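You operate a simulated robot arm through the tools that you are given. There is no shell and no other tool.

You run a simulated robot arm. Do the job below in one go: nothing can be reset, and whatever is moved stays where it is left.

Task
Weave two firm picks with the blue fly shuttle, then level the shed.
Fine: free the park latch first; shed one for the first pick, shed two for the second; beat each on to the fell.

The check looks at the end state, three seconds after you hand in, the way a careful person would. Anything else that was tipped, shoved, dropped, spilled or broken makes it a failure.

Robot
A 7-joint arm with a two-finger parallel gripper, fixed in place. Base frame: the origin is on the floor under the middle of its stand, x ahead of it, y to its left, z up. Lengths are in cm, angles in degrees, forces in N, time in s.
With the tool pointing down near the work surface it reaches from about 10 to 86 cm from the base axis. Its first joint turns from -115.0 to 115.0 degrees. Payload 3.91 kg.
The tool frame sits at the grasp point between the pads (the TCP): z along the fingers, y along the line on which they close. The tips reach 3 cm beyond it. Largest opening 11 cm; finger width 2, thickness 1; the body of the gripper, 4.8 by 11.2 cm, starts 5.5 cm behind the TCP.
Orientation is told as [roll, pitch, yaw] about the base's x, y, z axes, in that order, counted from this pose: with the fingers straight down and closing along the base's y, the tool's x points along the base's -x, its y along +y and its z along -z.

Tools
- The arm moves only by the tool apply_moves. Its arguments are lists of equal length, an entry for each row: "claw": the gripper command, from -1 (shut) to 1 (fully open), values between in proportion; "travel": the shift along the tool's x, y, z in units of 50 mm (1.0 is 50 mm), a list of three; "rotation": the turn, a rotation vector about the tool's x, y, z in units of 4 degrees (1.0 is 4 degrees), a list of three. In form: {"claw": [claw, ...], "travel": [[dx, dy, dz], ...], "rotation": [[wx, wy, wz], ...]}. A call has 1 to 20 rows; each row shifts and turns the commanded pose from where the row before left it, along the tool's axes as they then stand. A call with a number of a shift or a turn outside -1 to 1 is refused whole. Each row takes 0.2 s and may step no farther than 5 cm and 8.6 degrees from the row before; otherwise, or with a gripper value out of range, the whole call is refused. A pose out of reach is approached as far as the arm can. The call stops where the force on the tool passes 60 N (or 10 N more than at its start, if that is more) or the arm is blocked; 0.2 s more then pass. Each finger travels about 15.3 cm/s and halts on what it meets, pressing with about 31 N; the grip force reading is that of the motor and also rises with nothing between the fingers. The clock runs only during rows and for 0.2 s after the last one: add rows that do not move to give the fingers time. The reply holds the time, the measured pose of the TCP, the force on the tool along the base axes, the opening and the grip force, in the units named above and with some noise, with the torque about the TCP (base axes, N m) and any sound that the robot's microphone picked up, and new pictures: "views" is both (left out), scene, wrist or none.
- Cameras (640 x 400 px; columns grow to the right, rows downward): "scene" is fixed at [5.33, -65.02, 134.79]; the picture's right is [0.55, -0.83, 0.00], its down [-0.52, -0.35, -0.78] and it looks along [0.65, 0.43, -0.63] (base axes); focal length 214 px, centre (320, 200). "wrist" rides on the gripper at [7.2, 1.7, -10.3] in the tool frame; the picture's right is [-0.23, 0.97, 0.00], its down [-0.76, -0.18, -0.62] and it looks along [-0.61, -0.14, 0.78] (tool axes); focal length 222 px, centre (320, 200). There is no depth. A picture from a camera that has moved, and an enlarged one, comes with that camera's place and axes in the base frame and with its lens.
- slide_trunk(by): slides the trunk up (or, below 0, down) by that many cm; the arm rides with it, the base frame stays. It gives what a move gives, with no picture.
- close_up(camera, box): a new picture of the part [left, top, right, bottom] of that camera's present view, enlarged. The clock stands still meanwhile.
- sign_off(): hands the job in; it is judged then, once.

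Places have to be worked out from the pictures, the camera data and where the tool is seen. Open the gripper and draw the arm clear of the work before you hand the job in, unless the task says otherwise.

The tools are called after "Call:" by a JSON object that holds its "fn" and its "kwargs". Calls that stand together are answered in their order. apply_moves: Moves the arm, as the interface text tells. Its arguments: {"type":"object","properties":{"claw":{"type":"array"},"travel":{"type":"array"},"rotation":{"type":"array"},"views":{"type":"string","enum":["both","scene","wrist","none"]}},"required":["claw","travel","rotation"]} The other tools are called the same way: slide_trunk (by) moves the trunk up or down; close_up (camera, box) takes an enlarged picture of a part of a camera's view; sign_off () hands the job in.

At the start:

```text
t: 0.0
tcp_pos: [51.64, -20.4, 124.98]
tcp_rot: [0.1, 0.0, 0.0]
contact_force: [0.5, 0.8, -0.7]
ft_torque: [-0.02, -0.03, 0.02]
opening: 11.0
gripper_force: 0.1
trunk travel left (down, up): [-92.5, 6.5]
```

scene: 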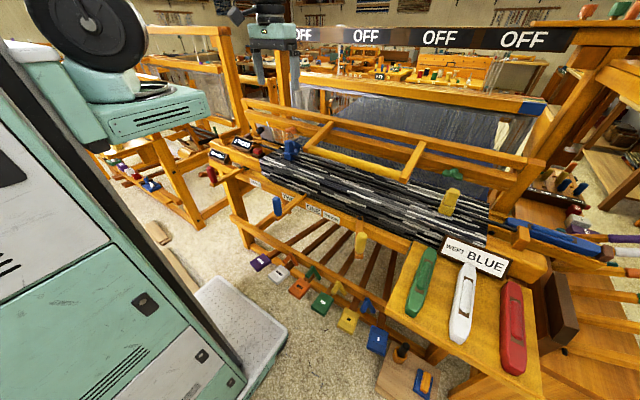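
wrist: 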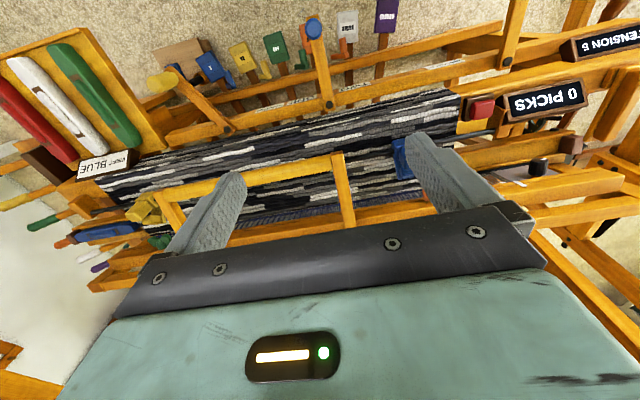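

I start by looking closely at the loom: the signs, treadles, levers, latch and shuttle need to be identified before I move anything.

Call:
{"fn": "close_up", "kwargs": {"camera": "scene", "box": [200, 120, 360, 220]}}

Call:
{"fn": "close_up", "kwargs": {"camera": "scene", "box": [240, 190, 400, 290]}}

Call:
{"fn": "close_up", "kwargs": {"camera": "scene", "box": [240, 260, 460, 400]}}

Call:
{"fn": "close_up", "kwargs": {"camera": "scene", "box": [400, 160, 560, 260]}}

Call:
{"fn": "close_up", "kwargs": {"camera": "scene", "box": [480, 160, 640, 260]}}

Call:
{"fn": "close_up", "kwargs": {"camera": "scene", "box": [290, 20, 610, 220]}}

Call:
{"fn": "close_up", "kwargs": {"camera": "wrist", "box": [380, 40, 640, 200]}}

Call:
{"fn": "close_up", "kwargs": {"camera": "wrist", "box": [0, 120, 240, 280]}}

Call:
{"fn": "close_up", "kwargs": {"camera": "wrist", "box": [140, 0, 420, 160]}}

```text
4.00 times, centred on (280, 170) of scene
camera zoom: at [5.33, -65.02, 134.79], right [0.55, -0.83, 0.0], down [-0.52, -0.35, -0.78], along [0.65, 0.43, -0.63], focal length 858 px, centre (480, 320)
```

zoom: 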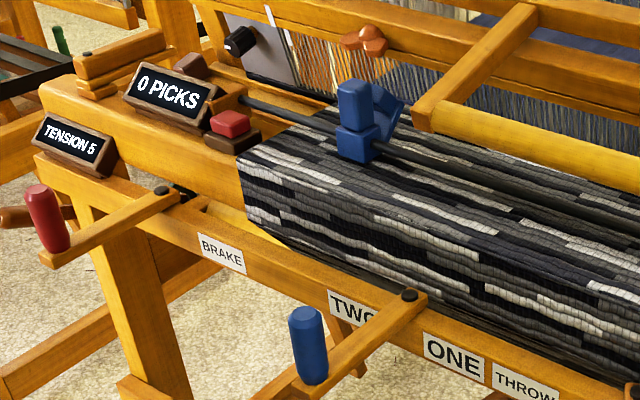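

```text
4.00 times, centred on (320, 240) of scene
camera zoom: at [5.33, -65.02, 134.79], right [0.55, -0.83, 0.0], down [-0.52, -0.35, -0.78], along [0.65, 0.43, -0.63], focal length 858 px, centre (320, 40)
```

zoom: 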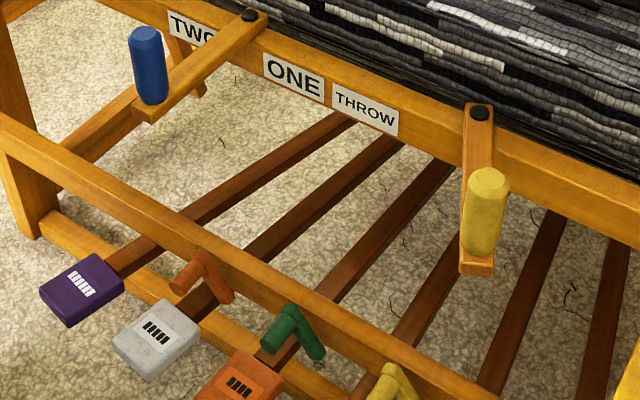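

```text
2.86 times, centred on (350, 330) of scene
camera zoom: at [5.33, -65.02, 134.79], right [0.55, -0.83, 0.0], down [-0.52, -0.35, -0.78], along [0.65, 0.43, -0.63], focal length 613 px, centre (234, -171)
```

zoom: 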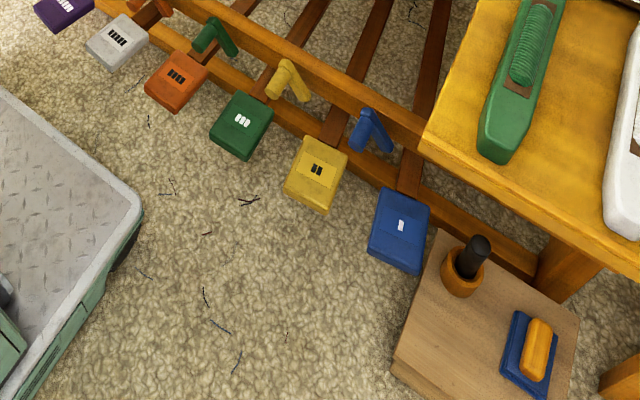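

```text
4.00 times, centred on (480, 210) of scene
camera zoom: at [5.33, -65.02, 134.79], right [0.55, -0.83, 0.0], down [-0.52, -0.35, -0.78], along [0.65, 0.43, -0.63], focal length 858 px, centre (-320, 160)
```

zoom: 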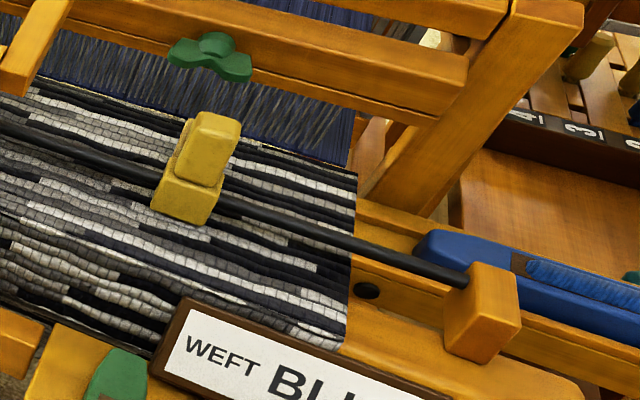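

```text
4.00 times, centred on (560, 210) of scene
camera zoom: at [5.33, -65.02, 134.79], right [0.55, -0.83, 0.0], down [-0.52, -0.35, -0.78], along [0.65, 0.43, -0.63], focal length 858 px, centre (-640, 160)
```

zoom: 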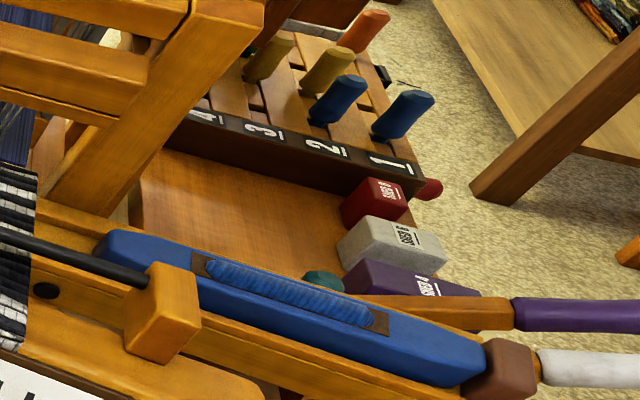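

```text
2.00 times, centred on (450, 120) of scene
camera zoom: at [5.33, -65.02, 134.79], right [0.55, -0.83, 0.0], down [-0.52, -0.35, -0.78], along [0.65, 0.43, -0.63], focal length 429 px, centre (60, 360)
```

zoom: 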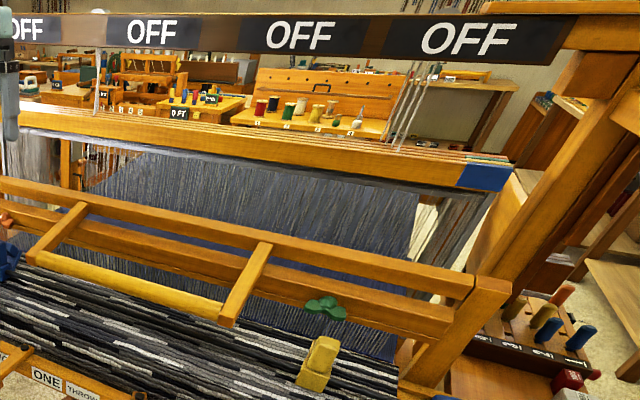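

```text
2.46 times, centred on (510, 120) of wrist
camera zoom: at [44.29, -18.59, 135.12], right [0.23, 0.97, 0.0], down [0.76, -0.18, 0.62], along [0.61, -0.14, -0.78], focal length 547 px, centre (-148, 397)
```

zoom: 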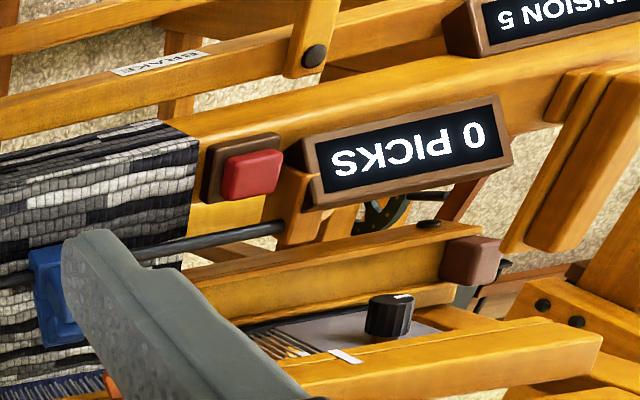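

```text
2.50 times, centred on (120, 200) of wrist
camera zoom: at [44.29, -18.59, 135.12], right [0.23, 0.97, 0.0], down [0.76, -0.18, 0.62], along [0.61, -0.14, -0.78], focal length 555 px, centre (820, 200)
```

zoom: 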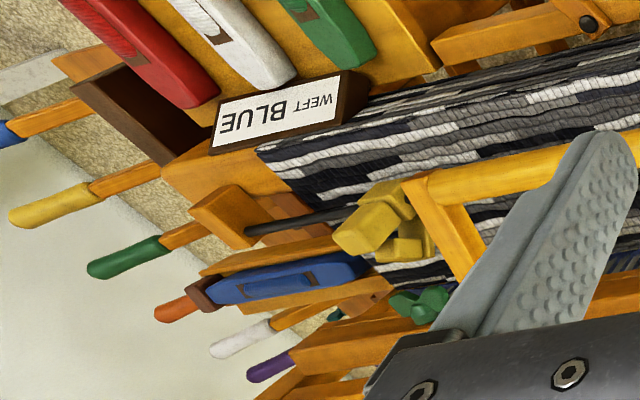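

```text
2.29 times, centred on (280, 80) of wrist
camera zoom: at [44.29, -18.59, 135.12], right [0.23, 0.97, 0.0], down [0.76, -0.18, 0.62], along [0.61, -0.14, -0.78], focal length 508 px, centre (411, 474)
```

zoom: 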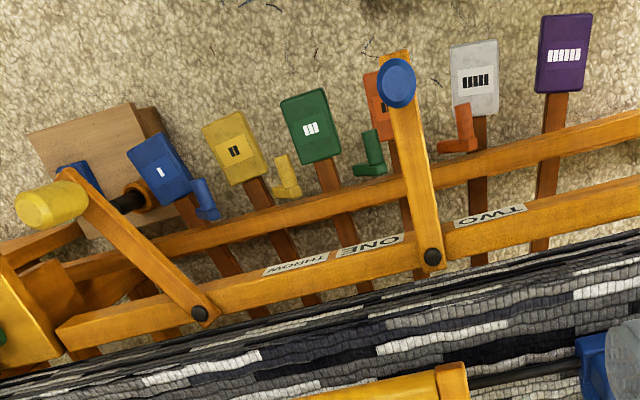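

The loom has many levers. I'll zoom further on labels and candidate latches before choosing anything.

Call:
{"fn": "close_up", "kwargs": {"camera": "scene", "box": [520, 180, 640, 255]}}

Call:
{"fn": "close_up", "kwargs": {"camera": "scene", "box": [550, 195, 614, 235]}}

Call:
{"fn": "close_up", "kwargs": {"camera": "scene", "box": [240, 120, 320, 170]}}

Call:
{"fn": "close_up", "kwargs": {"camera": "scene", "box": [420, 150, 500, 200]}}

Call:
{"fn": "close_up", "kwargs": {"camera": "scene", "box": [230, 70, 390, 170]}}

Call:
{"fn": "close_up", "kwargs": {"camera": "scene", "box": [360, 0, 640, 175]}}

Call:
{"fn": "close_up", "kwargs": {"camera": "scene", "box": [400, 220, 640, 370]}}

Call:
{"fn": "close_up", "kwargs": {"camera": "scene", "box": [90, 120, 250, 220]}}

Call:
{"fn": "close_up", "kwargs": {"camera": "wrist", "box": [0, 180, 160, 280]}}

Call:
{"fn": "close_up", "kwargs": {"camera": "wrist", "box": [480, 100, 640, 200]}}

```text
5.33 times, centred on (580, 218) of scene
camera zoom: at [5.33, -65.02, 134.79], right [0.55, -0.83, 0.0], down [-0.52, -0.35, -0.78], along [0.65, 0.43, -0.63], focal length 1144 px, centre (-1067, 107)
```

zoom: 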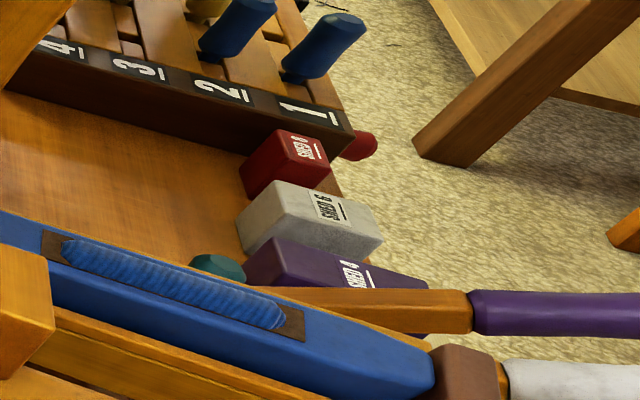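

```text
10.00 times, centred on (582, 215) of scene
camera zoom: at [5.33, -65.02, 134.79], right [0.55, -0.83, 0.0], down [-0.52, -0.35, -0.78], along [0.65, 0.43, -0.63], focal length 2145 px, centre (-2300, 50)
```

zoom: 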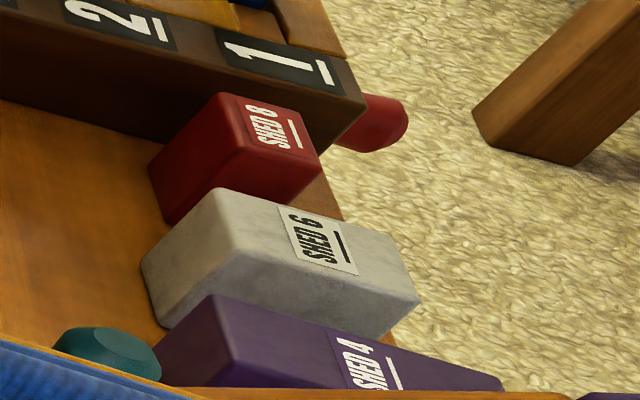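

```text
8.00 times, centred on (280, 145) of scene
camera zoom: at [5.33, -65.02, 134.79], right [0.55, -0.83, 0.0], down [-0.52, -0.35, -0.78], along [0.65, 0.43, -0.63], focal length 1716 px, centre (640, 640)
```

zoom: 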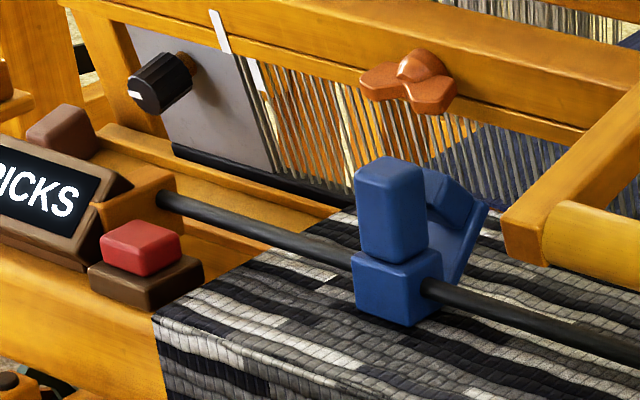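

```text
8.00 times, centred on (460, 175) of scene
camera zoom: at [5.33, -65.02, 134.79], right [0.55, -0.83, 0.0], down [-0.52, -0.35, -0.78], along [0.65, 0.43, -0.63], focal length 1716 px, centre (-800, 400)
```

zoom: 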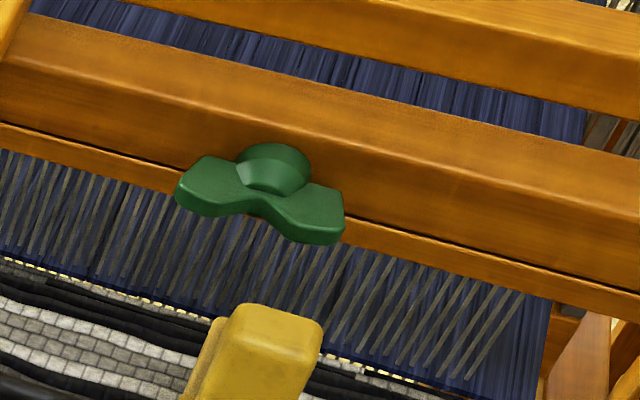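

```text
4.00 times, centred on (310, 120) of scene
camera zoom: at [5.33, -65.02, 134.79], right [0.55, -0.83, 0.0], down [-0.52, -0.35, -0.78], along [0.65, 0.43, -0.63], focal length 858 px, centre (360, 520)
```

zoom: 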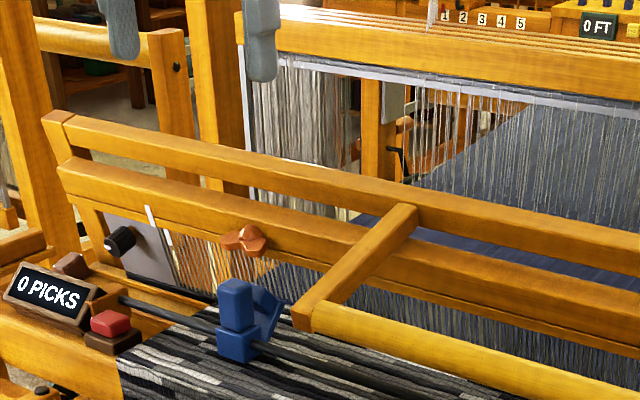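

```text
2.29 times, centred on (500, 88) of scene
camera zoom: at [5.33, -65.02, 134.79], right [0.55, -0.83, 0.0], down [-0.52, -0.35, -0.78], along [0.65, 0.43, -0.63], focal length 490 px, centre (-91, 457)
```

zoom: 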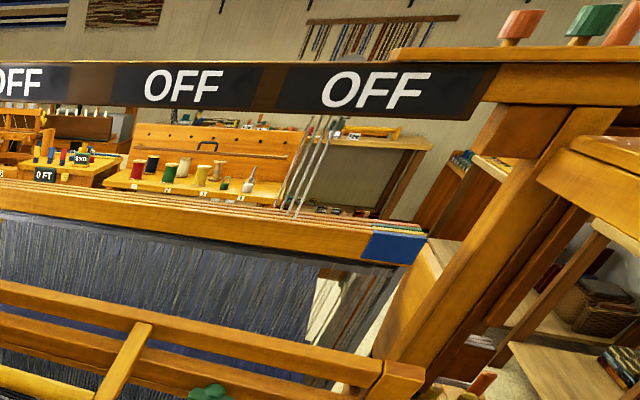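

```text
2.67 times, centred on (520, 295) of scene
camera zoom: at [5.33, -65.02, 134.79], right [0.55, -0.83, 0.0], down [-0.52, -0.35, -0.78], along [0.65, 0.43, -0.63], focal length 572 px, centre (-213, -53)
```

zoom: 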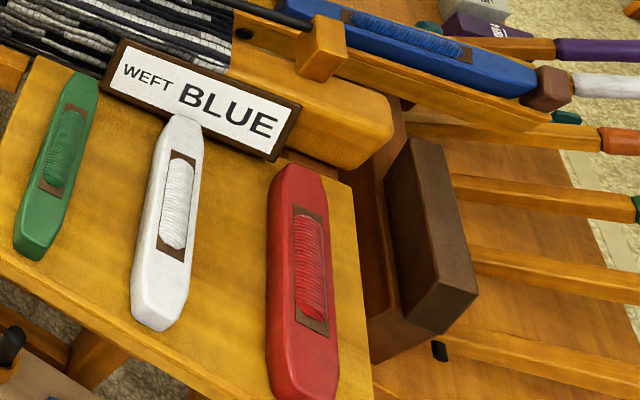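

```text
4.00 times, centred on (170, 170) of scene
camera zoom: at [5.33, -65.02, 134.79], right [0.55, -0.83, 0.0], down [-0.52, -0.35, -0.78], along [0.65, 0.43, -0.63], focal length 858 px, centre (920, 320)
```

zoom: 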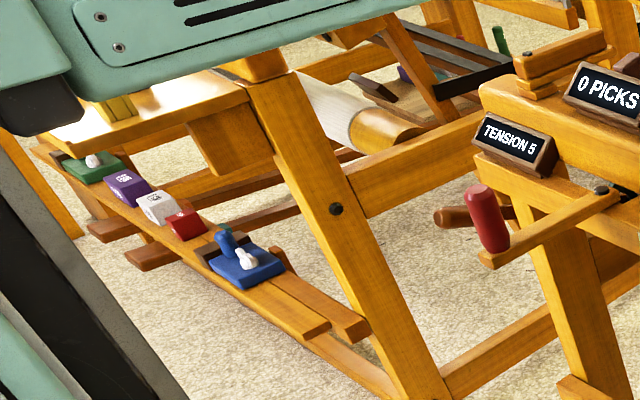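

```text
4.00 times, centred on (80, 230) of wrist
camera zoom: at [44.29, -18.59, 135.12], right [0.23, 0.97, 0.0], down [0.76, -0.18, 0.62], along [0.61, -0.14, -0.78], focal length 888 px, centre (1280, 80)
```

zoom: 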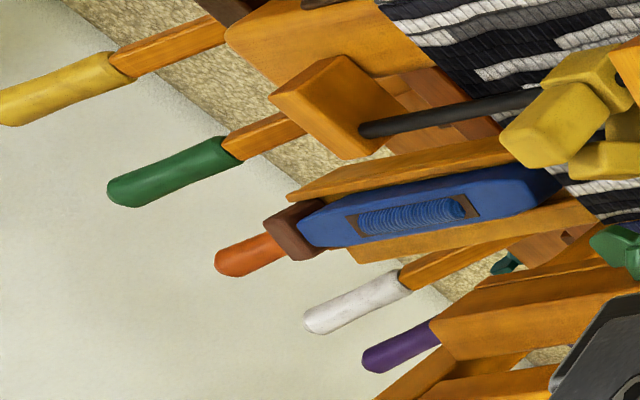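

```text
4.00 times, centred on (560, 150) of wrist
camera zoom: at [44.29, -18.59, 135.12], right [0.23, 0.97, 0.0], down [0.76, -0.18, 0.62], along [0.61, -0.14, -0.78], focal length 888 px, centre (-640, 400)
```

zoom: 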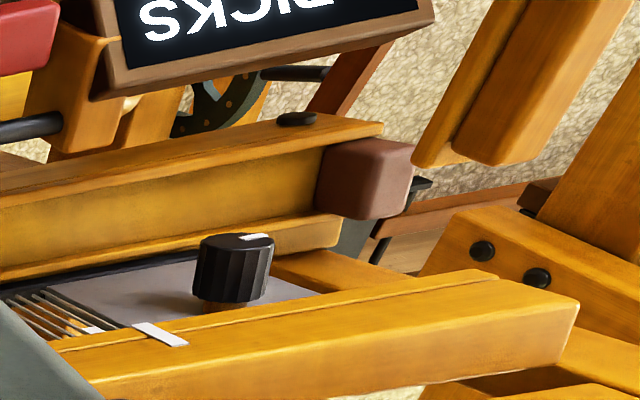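

Blue knob (labels ONE/TWO) is near (45,-20,86), yellow THROW knob near (46,-51,87.6), beater handle bar from about (63,-21,100) to (63,-56,100). I move the arm sideways at safe height to look at the right end of the loom.

Call:
{"fn": "apply_moves", "kwargs": {"claw": [1, 1, 1, 1, 1, 1, 1], "travel": [[0.5, -1, 0], [0.5, -1, 0], [0.5, -1, 0], [0, -1, 0], [0, -1, 0], [0, -1, 0], [0, -0.5, 0]], "rotation": [[0, 0, 0], [0, 0, 0], [0, 0, 0], [0, 0, 0], [0, 0, 0], [0, 0, 0], [0, 0, 0]], "views": "both"}}

```text
refused: row 1 steps farther than a row can; nothing moved
```

The diagonal step exceeded 5 cm; I shorten the steps.

Call:
{"fn": "apply_moves", "kwargs": {"claw": [1, 1, 1, 1, 1, 1, 1, 1], "travel": [[0.4, -0.85, 0], [0.4, -0.85, 0], [0.4, -0.85, 0], [0, -0.95, 0], [0, -0.95, 0], [0, -0.95, 0], [0, -0.95, 0], [0, 0, 0]], "rotation": [[0, 0, 0], [0, 0, 0], [0, 0, 0], [0, 0, 0], [0, 0, 0], [0, 0, 0], [0, 0, 0], [0, 0, 0]], "views": "both"}}

```text
t: 1.8
tcp_pos: [45.84, -51.86, 124.8]
tcp_rot: [0.0, 0.1, 0.0]
contact_force: [0.7, 0.1, -0.5]
ft_torque: [0.0, -0.02, 0.03]
opening: 11.0
gripper_force: 0.0
trunk travel left (down, up): [-92.5, 6.5]
camera wrist: at [38.56, -50.07, 134.93], right [0.23, 0.97, 0.0], down [0.76, -0.18, 0.62], along [0.61, -0.14, -0.78], focal length 222 px, centre (320, 200)
```

scene: 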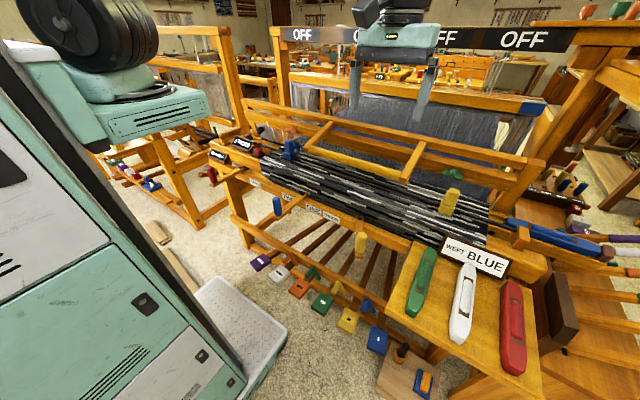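
wrist: 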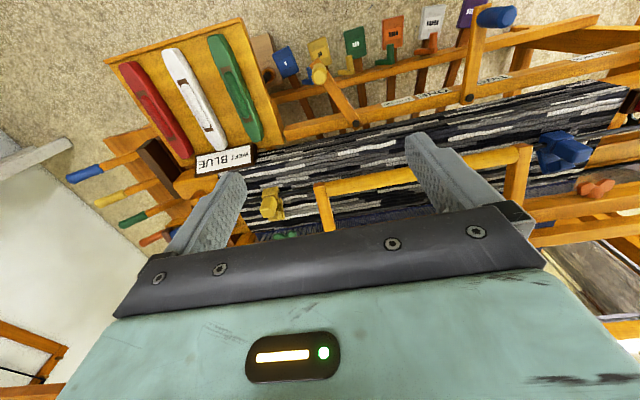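

From here the wrist view shows the right part; I zoom in on the clamp pieces, shuttle box and beater for the park latch.

Call:
{"fn": "close_up", "kwargs": {"camera": "wrist", "box": [100, 120, 300, 245]}}

Call:
{"fn": "close_up", "kwargs": {"camera": "wrist", "box": [480, 80, 640, 180]}}

Call:
{"fn": "close_up", "kwargs": {"camera": "wrist", "box": [500, 120, 640, 300]}}

Call:
{"fn": "close_up", "kwargs": {"camera": "wrist", "box": [240, 0, 480, 150]}}

Call:
{"fn": "close_up", "kwargs": {"camera": "scene", "box": [200, 90, 440, 240]}}

Call:
{"fn": "close_up", "kwargs": {"camera": "scene", "box": [380, 130, 620, 280]}}

```text
3.20 times, centred on (200, 182) of wrist
camera zoom: at [38.56, -50.07, 134.93], right [0.23, 0.97, 0.0], down [0.76, -0.18, 0.62], along [0.61, -0.14, -0.78], focal length 711 px, centre (704, 256)
```

zoom: 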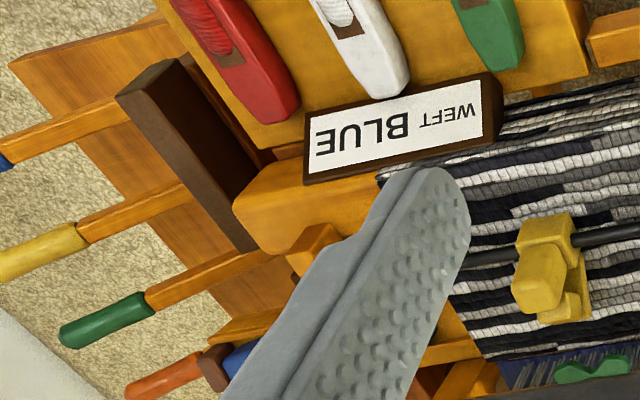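

```text
4.00 times, centred on (560, 130) of wrist
camera zoom: at [38.56, -50.07, 134.93], right [0.23, 0.97, 0.0], down [0.76, -0.18, 0.62], along [0.61, -0.14, -0.78], focal length 888 px, centre (-640, 480)
```

zoom: 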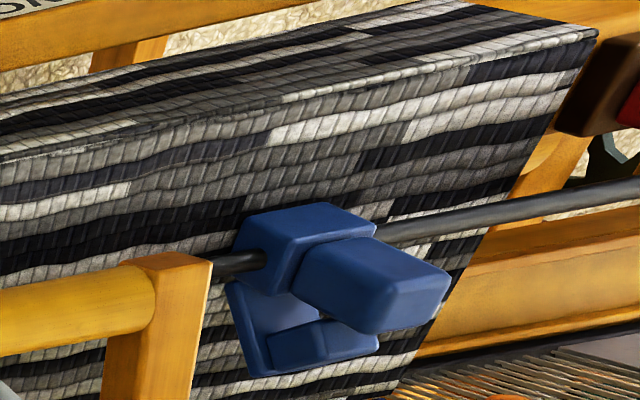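

```text
2.22 times, centred on (570, 210) of wrist
camera zoom: at [38.56, -50.07, 134.93], right [0.23, 0.97, 0.0], down [0.76, -0.18, 0.62], along [0.61, -0.14, -0.78], focal length 494 px, centre (-236, 178)
```

zoom: 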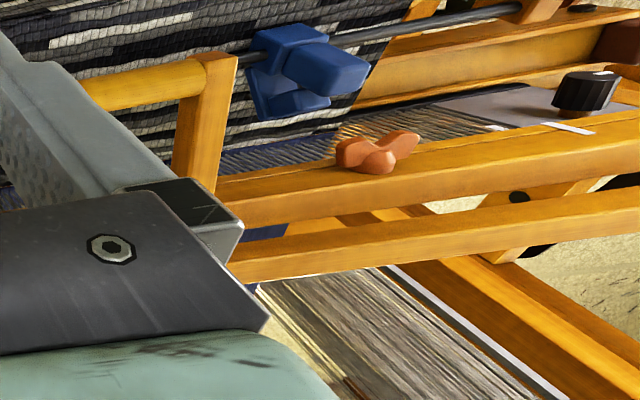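

```text
2.67 times, centred on (360, 75) of wrist
camera zoom: at [38.56, -50.07, 134.93], right [0.23, 0.97, 0.0], down [0.76, -0.18, 0.62], along [0.61, -0.14, -0.78], focal length 592 px, centre (213, 533)
```

zoom: 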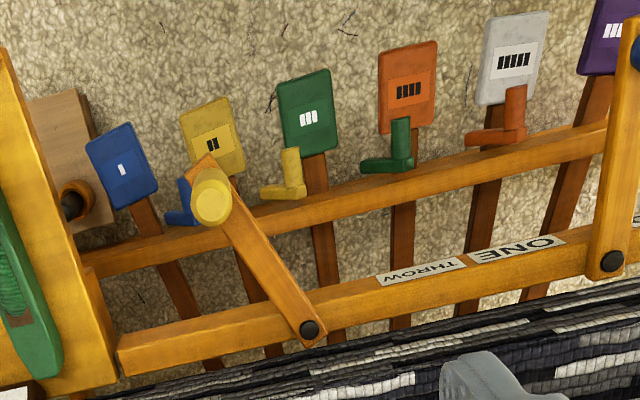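

```text
2.67 times, centred on (320, 165) of scene
camera zoom: at [5.33, -65.02, 134.79], right [0.55, -0.83, 0.0], down [-0.52, -0.35, -0.78], along [0.65, 0.43, -0.63], focal length 572 px, centre (320, 293)
```

zoom: 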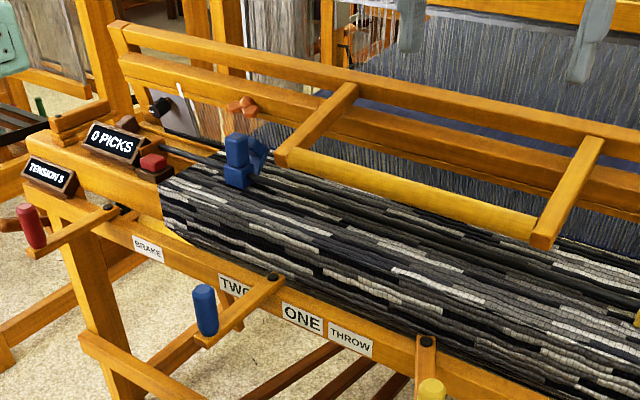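

```text
2.67 times, centred on (500, 205) of scene
camera zoom: at [5.33, -65.02, 134.79], right [0.55, -0.83, 0.0], down [-0.52, -0.35, -0.78], along [0.65, 0.43, -0.63], focal length 572 px, centre (-160, 187)
```

zoom: 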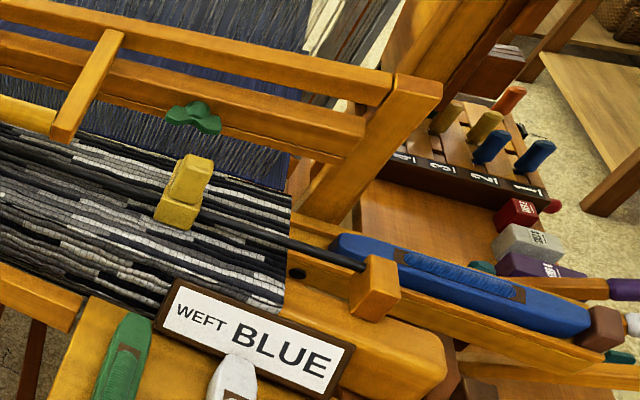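

Only things within ~86 cm of the base are reachable, so the blue clamp, orange wing nut, black dial and left side of the beater are the candidates. I move left and forward at height to look down at that area.

Call:
{"fn": "apply_moves", "kwargs": {"claw": [1, 1, 1, 1, 1, 1, 1, 1, 1, 1, 1, 1, 1], "travel": [[0, 0.95, 0], [0, 0.95, 0], [0, 0.95, 0], [0, 0.95, 0], [0, 0.95, 0], [0, 0.95, 0], [0, 0.95, 0], [0, 0.95, 0], [0, 0.95, 0], [0, 0.95, 0], [-0.6, 0, 0], [-0.6, 0, 0], [0, 0, 0]], "rotation": [[0, 0, 0], [0, 0, 0], [0, 0, 0], [0, 0, 0], [0, 0, 0], [0, 0, 0], [0, 0, 0], [0, 0, 0], [0, 0, 0], [0, 0, 0], [0, 0, 0], [0, 0, 0], [0, 0, 0]], "views": "both"}}

```text
t: 4.6
tcp_pos: [53.84, -4.97, 125.66]
tcp_rot: [0.1, 0.0, 0.0]
contact_force: [0.9, -0.8, 0.2]
ft_torque: [-0.03, 0.0, 0.02]
opening: 11.0
gripper_force: 0.1
out of reach, approached as far as the arm can: row 7, 8
trunk travel left (down, up): [-92.5, 6.5]
camera wrist: at [46.42, -3.24, 135.91], right [0.23, 0.97, 0.0], down [0.76, -0.18, 0.62], along [0.61, -0.14, -0.78], focal length 222 px, centre (320, 200)
```

scene: 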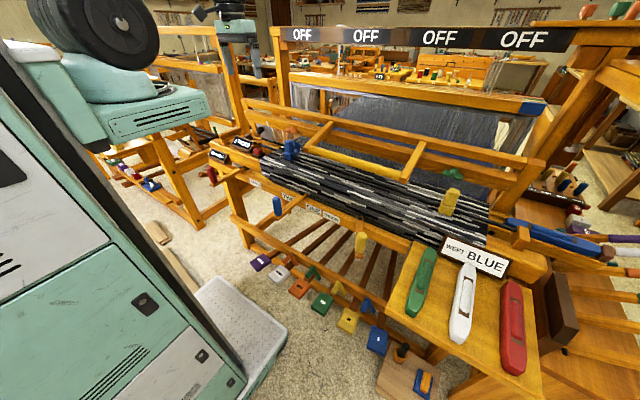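
wrist: 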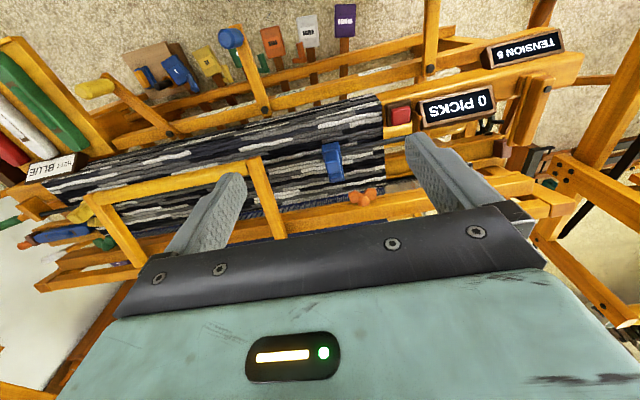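

I zoom on the blue clamp, orange nut and left-hand region from this new view.

Call:
{"fn": "close_up", "kwargs": {"camera": "wrist", "box": [290, 100, 450, 225]}}

Call:
{"fn": "close_up", "kwargs": {"camera": "wrist", "box": [440, 60, 640, 260]}}

Call:
{"fn": "close_up", "kwargs": {"camera": "wrist", "box": [0, 120, 280, 295]}}

Call:
{"fn": "close_up", "kwargs": {"camera": "scene", "box": [200, 90, 328, 170]}}

```text
3.20 times, centred on (370, 162) of wrist
camera zoom: at [46.42, -3.24, 135.91], right [0.23, 0.97, 0.0], down [0.76, -0.18, 0.62], along [0.61, -0.14, -0.78], focal length 711 px, centre (160, 320)
```

zoom: 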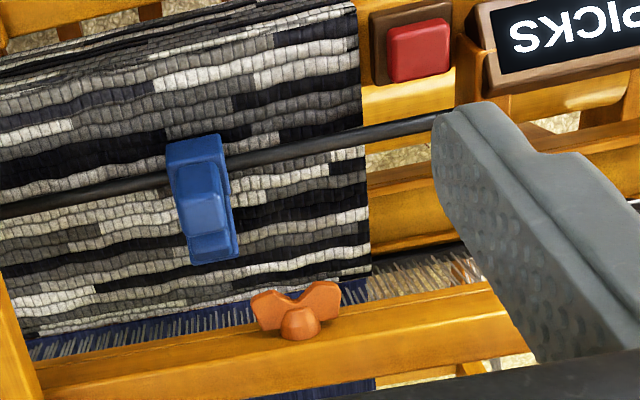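

```text
2.00 times, centred on (540, 160) of wrist
camera zoom: at [46.42, -3.24, 135.91], right [0.23, 0.97, 0.0], down [0.76, -0.18, 0.62], along [0.61, -0.14, -0.78], focal length 444 px, centre (-120, 280)
```

zoom: 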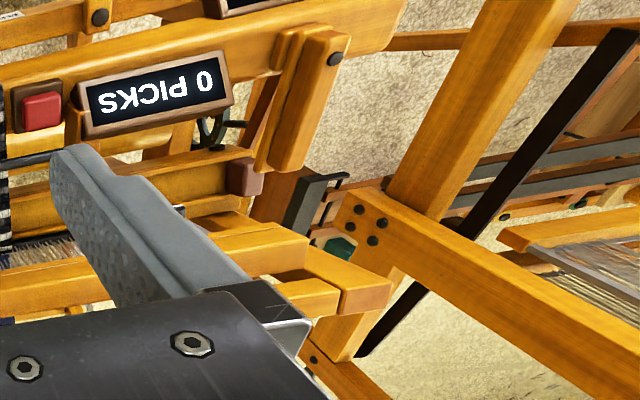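

```text
2.29 times, centred on (140, 208) of wrist
camera zoom: at [46.42, -3.24, 135.91], right [0.23, 0.97, 0.0], down [0.76, -0.18, 0.62], along [0.61, -0.14, -0.78], focal length 508 px, centre (731, 183)
```

zoom: 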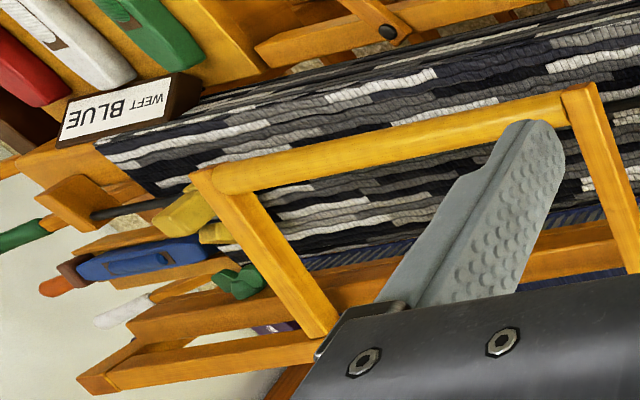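

```text
5.00 times, centred on (264, 130) of scene
camera zoom: at [5.33, -65.02, 134.79], right [0.55, -0.83, 0.0], down [-0.52, -0.35, -0.78], along [0.65, 0.43, -0.63], focal length 1072 px, centre (600, 550)
```

zoom: 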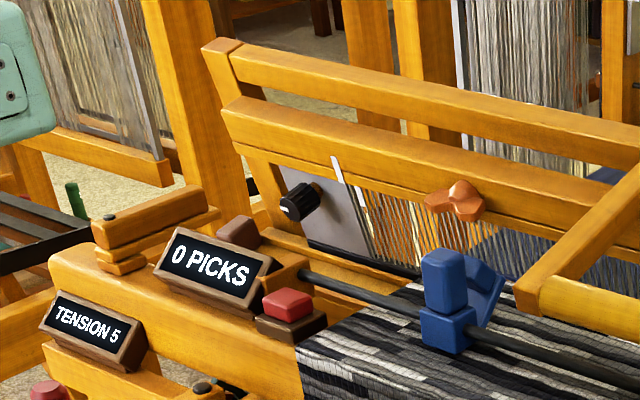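

There is a wooden swivel bar with a black pin at about (64,32.5,94) pointing at the beater's left sword – a good candidate for the park latch. I move over there to see it closely.

Call:
{"fn": "apply_moves", "kwargs": {"claw": [1, 1, 1, 1, 1, 1, 1, 1], "travel": [[0, 0.95, 0], [0, 0.95, 0], [0, 0.95, 0], [0, 0.95, 0], [0, 0.95, 0], [0, 0.95, 0], [0, 0.95, 0], [0, 0, 0]], "rotation": [[0, 0, 0], [0, 0, 0], [0, 0, 0], [0, 0, 0], [0, 0, 0], [0, 0, 0], [0, 0, 0], [0, 0, 0]], "views": "both"}}

```text
t: 6.4
tcp_pos: [53.82, 28.1, 125.75]
tcp_rot: [0.1, 0.0, 0.1]
contact_force: [-0.1, 0.6, -0.2]
ft_torque: [0.0, -0.01, -0.02]
opening: 11.01
gripper_force: 0.0
trunk travel left (down, up): [-92.5, 6.5]
camera wrist: at [46.46, 29.95, 136.04], right [0.23, 0.97, 0.0], down [0.76, -0.18, 0.62], along [0.61, -0.14, -0.78], focal length 222 px, centre (320, 200)
```

scene: 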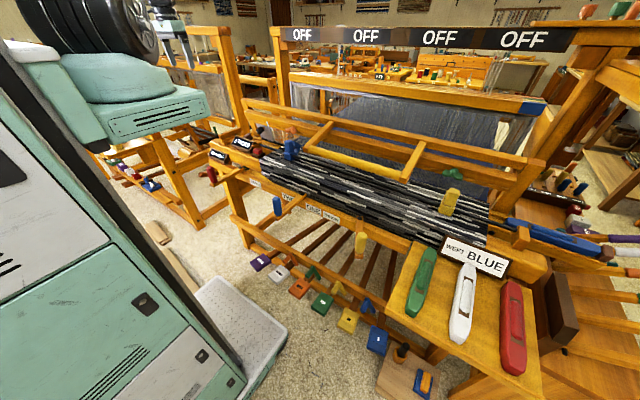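
wrist: 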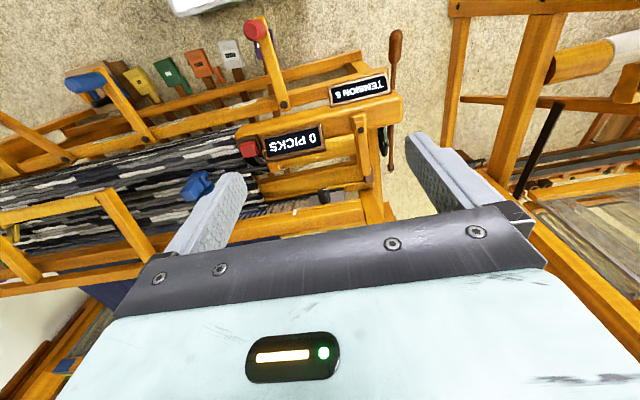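

Call:
{"fn": "close_up", "kwargs": {"camera": "wrist", "box": [300, 90, 428, 240]}}

Call:
{"fn": "close_up", "kwargs": {"camera": "wrist", "box": [220, 80, 420, 220]}}

Call:
{"fn": "close_up", "kwargs": {"camera": "wrist", "box": [0, 0, 280, 175]}}

Call:
{"fn": "close_up", "kwargs": {"camera": "scene", "box": [190, 110, 254, 150]}}

```text
2.67 times, centred on (364, 165) of wrist
camera zoom: at [46.46, 29.95, 136.04], right [0.23, 0.97, 0.0], down [0.76, -0.18, 0.62], along [0.61, -0.14, -0.78], focal length 592 px, centre (203, 293)
```

zoom: 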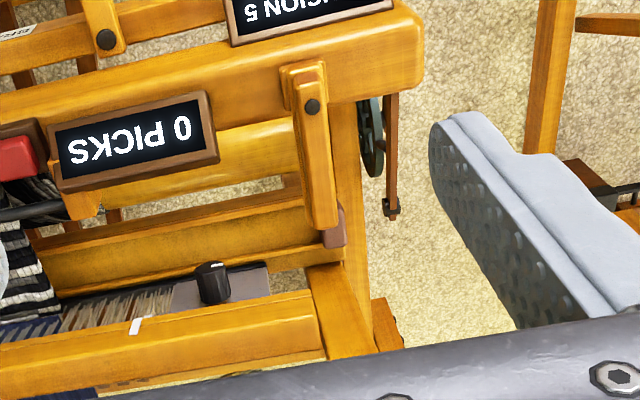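

```text
2.86 times, centred on (320, 150) of wrist
camera zoom: at [46.46, 29.95, 136.04], right [0.23, 0.97, 0.0], down [0.76, -0.18, 0.62], along [0.61, -0.14, -0.78], focal length 635 px, centre (320, 343)
```

zoom: 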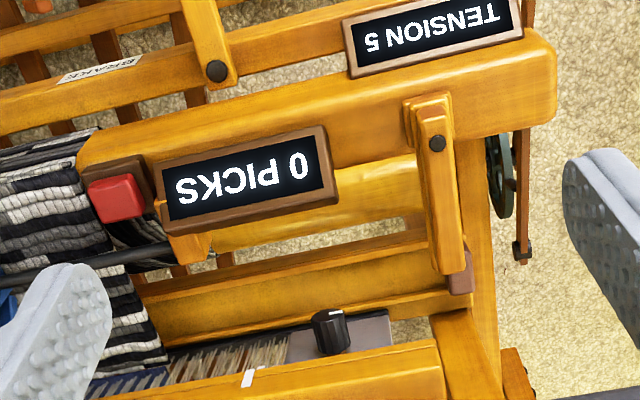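

```text
2.29 times, centred on (140, 88) of wrist
camera zoom: at [46.46, 29.95, 136.04], right [0.23, 0.97, 0.0], down [0.76, -0.18, 0.62], along [0.61, -0.14, -0.78], focal length 508 px, centre (731, 457)
```

zoom: 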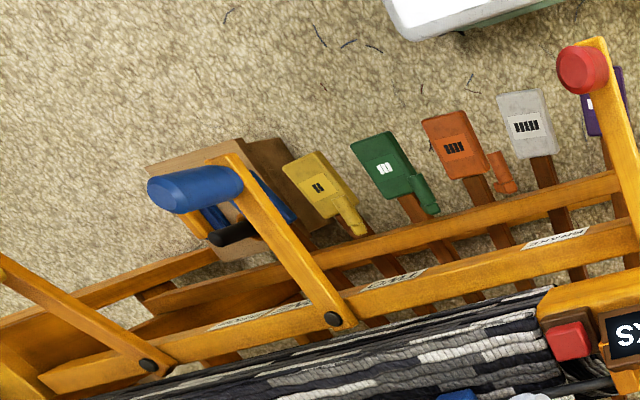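

```text
10.00 times, centred on (222, 130) of scene
camera zoom: at [5.33, -65.02, 134.79], right [0.55, -0.83, 0.0], down [-0.52, -0.35, -0.78], along [0.65, 0.43, -0.63], focal length 2145 px, centre (1300, 900)
```

zoom: 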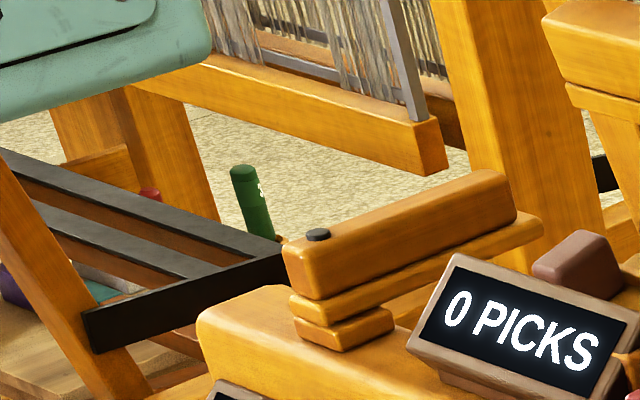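

The swivel bar runs from its pin toward the beater's left end, over the shuttle race. I turn the wrist 90° so the camera can look at it from the right side.

Call:
{"fn": "apply_moves", "kwargs": {"claw": [1, 1, 1, 1, 1, 1, 1, 1, 1, 1, 1, 1, 1, 1, 1, 1, 1, 1, 1, 1], "travel": [[0, 0, 0], [0, 0, 0], [0, 0, 0], [0, 0, 0], [0, 0, 0], [0, 0, 0], [0, 0, 0], [0, 0, 0], [0, 0, 0], [0, 0, 0], [0, 0, 0], [0, 0, 0], [0, 0, 0], [0, 0, 0], [0, 0, 0], [0, 0, 0], [0, 0, 0], [0, 0, 0], [0, 0, 0], [0, 0, 0]], "rotation": [[0, 0, -1], [0, 0, -1], [0, 0, -1], [0, 0, -1], [0, 0, -1], [0, 0, -1], [0, 0, -1], [0, 0, -1], [0, 0, -1], [0, 0, -1], [0, 0, -1], [0, 0, -1], [0, 0, -1], [0, 0, -1], [0, 0, -1], [0, 0, -1], [0, 0, -1], [0, 0, -1], [0, 0, -1], [0, 0, -1]], "views": "none"}}

Call:
{"fn": "apply_moves", "kwargs": {"claw": [1, 1, 1, 1, 1, 1, 1], "travel": [[0, 0, 0], [0, 0, 0], [0, 0, 0], [0.9, 0, 0], [0.9, 0, 0], [0, -0.9, 0], [0, -0.9, 0]], "rotation": [[0, 0, -1], [0, 0, -1], [0, 0, -0.5], [0, 0, 0], [0, 0, 0], [0, 0, 0], [0, 0, 0]], "views": "both"}}

```text
t: 10.6
tcp_pos: [53.84, 28.12, 125.89]
tcp_rot: [0.0, -0.1, 80.1]
contact_force: [-1.3, 0.8, -0.2]
ft_torque: [-0.01, 0.0, 0.01]
opening: 10.99
gripper_force: 0.0
trunk travel left (down, up): [-92.5, 6.5]
```

```text
t: 12.2
tcp_pos: [62.64, 19.11, 125.84]
tcp_rot: [0.0, 0.0, 90.1]
contact_force: [-0.2, 0.2, 0.1]
ft_torque: [0.0, -0.02, -0.02]
opening: 10.98
gripper_force: 0.0
trunk travel left (down, up): [-92.5, 6.5]
camera wrist: at [60.81, 11.93, 135.99], right [-0.97, 0.23, 0.0], down [0.18, 0.76, 0.62], along [0.14, 0.61, -0.78], focal length 222 px, centre (320, 200)
```

scene: 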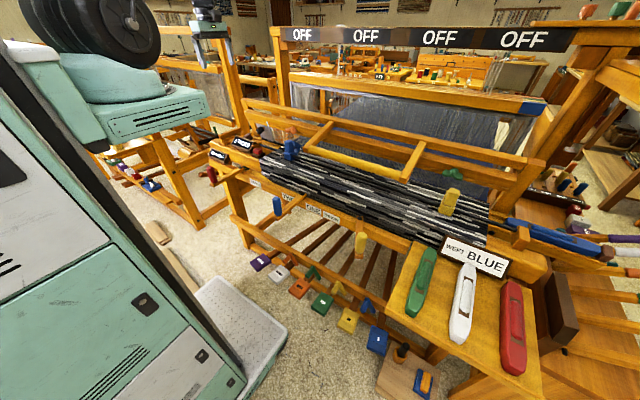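
wrist: 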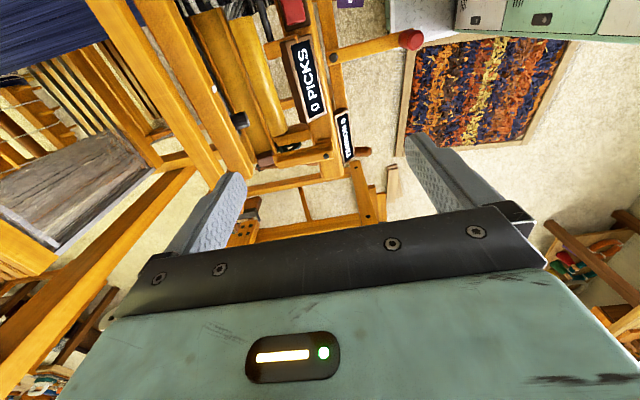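

Call:
{"fn": "close_up", "kwargs": {"camera": "wrist", "box": [210, 80, 370, 180]}}

Call:
{"fn": "close_up", "kwargs": {"camera": "wrist", "box": [240, 130, 336, 190]}}

Call:
{"fn": "close_up", "kwargs": {"camera": "wrist", "box": [40, 0, 280, 180]}}

```text
4.00 times, centred on (290, 130) of wrist
camera zoom: at [60.81, 11.93, 135.99], right [-0.97, 0.23, 0.0], down [0.18, 0.76, 0.62], along [0.14, 0.61, -0.78], focal length 888 px, centre (440, 480)
```

zoom: 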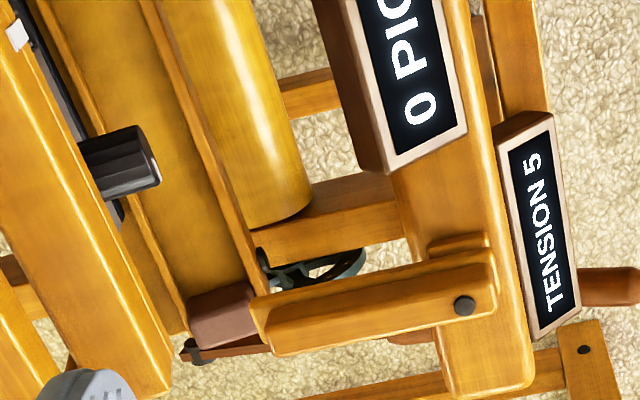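

```text
6.67 times, centred on (288, 160) of wrist
camera zoom: at [60.81, 11.93, 135.99], right [-0.97, 0.23, 0.0], down [0.18, 0.76, 0.62], along [0.14, 0.61, -0.78], focal length 1481 px, centre (533, 467)
```

zoom: 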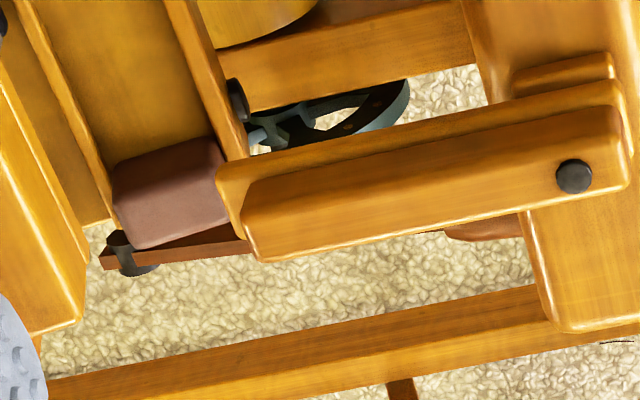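

```text
2.22 times, centred on (160, 90) of wrist
camera zoom: at [60.81, 11.93, 135.99], right [-0.97, 0.23, 0.0], down [0.18, 0.76, 0.62], along [0.14, 0.61, -0.78], focal length 494 px, centre (676, 444)
```

zoom: 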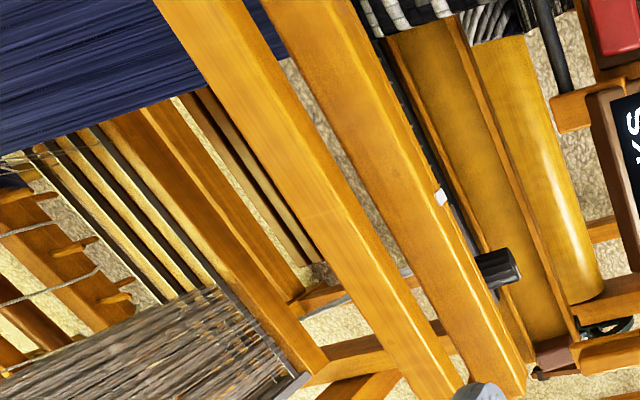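

The bar (top z≈93.4, x 62.5–75, y 32.4–35, pin at (64.5,34)) butts against the front wall of the beater's shuttle box, so it parks the beater; it should swivel outward (+y). I close the gripper and come down on its right side, stopping above for a check.

Call:
{"fn": "apply_moves", "kwargs": {"claw": [-1, -1, -1, -1, -1, -1, -1, -1, -1], "travel": [[0, 0, 0], [0, 0, 0], [-0.6, -0.5, 0], [-0.6, -0.5, 0], [-0.6, -0.5, 0], [0, 0, 0.9], [0, 0, 0.9], [0, 0, 0.9], [0, 0, 0.9]], "rotation": [[0, 0, 0], [0, 0, 0], [0, 0, 0], [0, 0, 0], [0, 0, 0], [0, 0, 0], [0, 0, 0], [0, 0, 0], [0, 0, 0]], "views": "both"}}

```text
t: 14.2
tcp_pos: [70.53, 28.3, 107.52]
tcp_rot: [0.0, 0.0, 90.1]
contact_force: [0.0, -0.6, -0.4]
ft_torque: [0.01, 0.0, 0.02]
opening: 0.0
gripper_force: 30.7
trunk travel left (down, up): [-92.5, 6.5]
camera wrist: at [68.73, 21.17, 117.72], right [-0.97, 0.23, 0.0], down [0.18, 0.76, 0.62], along [0.14, 0.61, -0.78], focal length 222 px, centre (320, 200)
```

scene: 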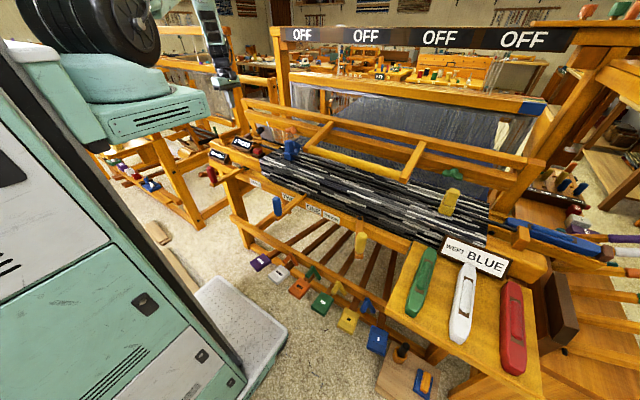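
wrist: 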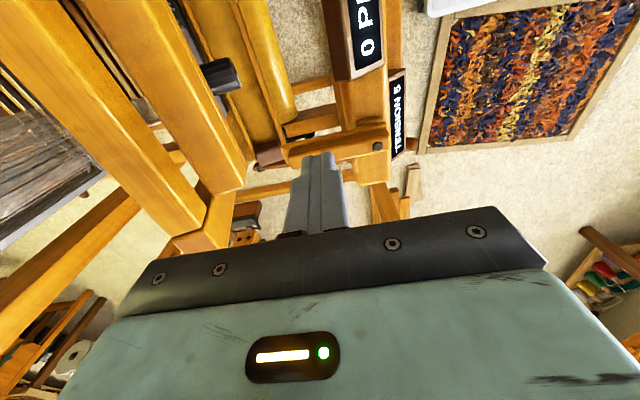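

Call:
{"fn": "close_up", "kwargs": {"camera": "wrist", "box": [220, 60, 420, 200]}}

Call:
{"fn": "close_up", "kwargs": {"camera": "scene", "box": [190, 80, 286, 150]}}

```text
2.86 times, centred on (320, 130) of wrist
camera zoom: at [68.73, 21.17, 117.72], right [-0.97, 0.23, 0.0], down [0.18, 0.76, 0.62], along [0.14, 0.61, -0.78], focal length 635 px, centre (320, 400)
```

zoom: 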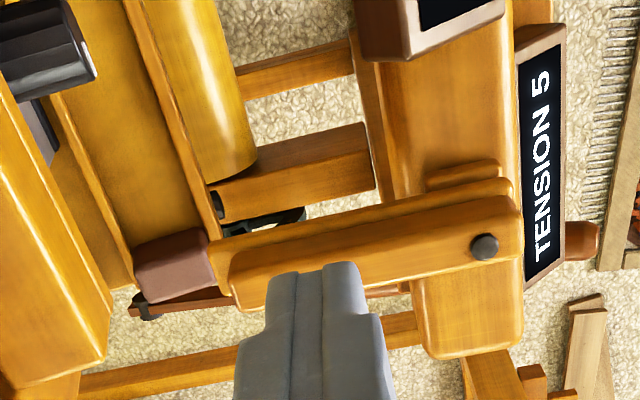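

```text
5.71 times, centred on (238, 115) of scene
camera zoom: at [5.33, -65.02, 134.79], right [0.55, -0.83, 0.0], down [-0.52, -0.35, -0.78], along [0.65, 0.43, -0.63], focal length 1226 px, centre (789, 686)
```

zoom: 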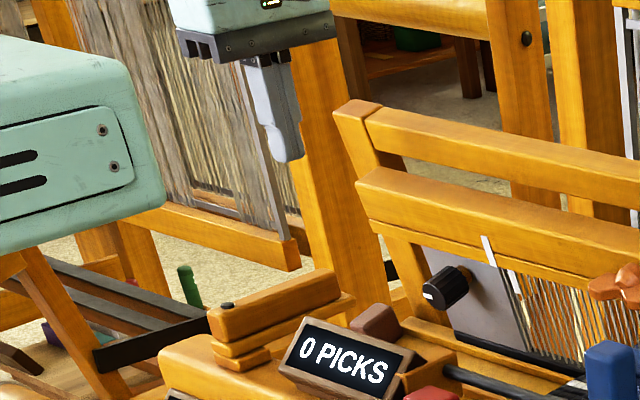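

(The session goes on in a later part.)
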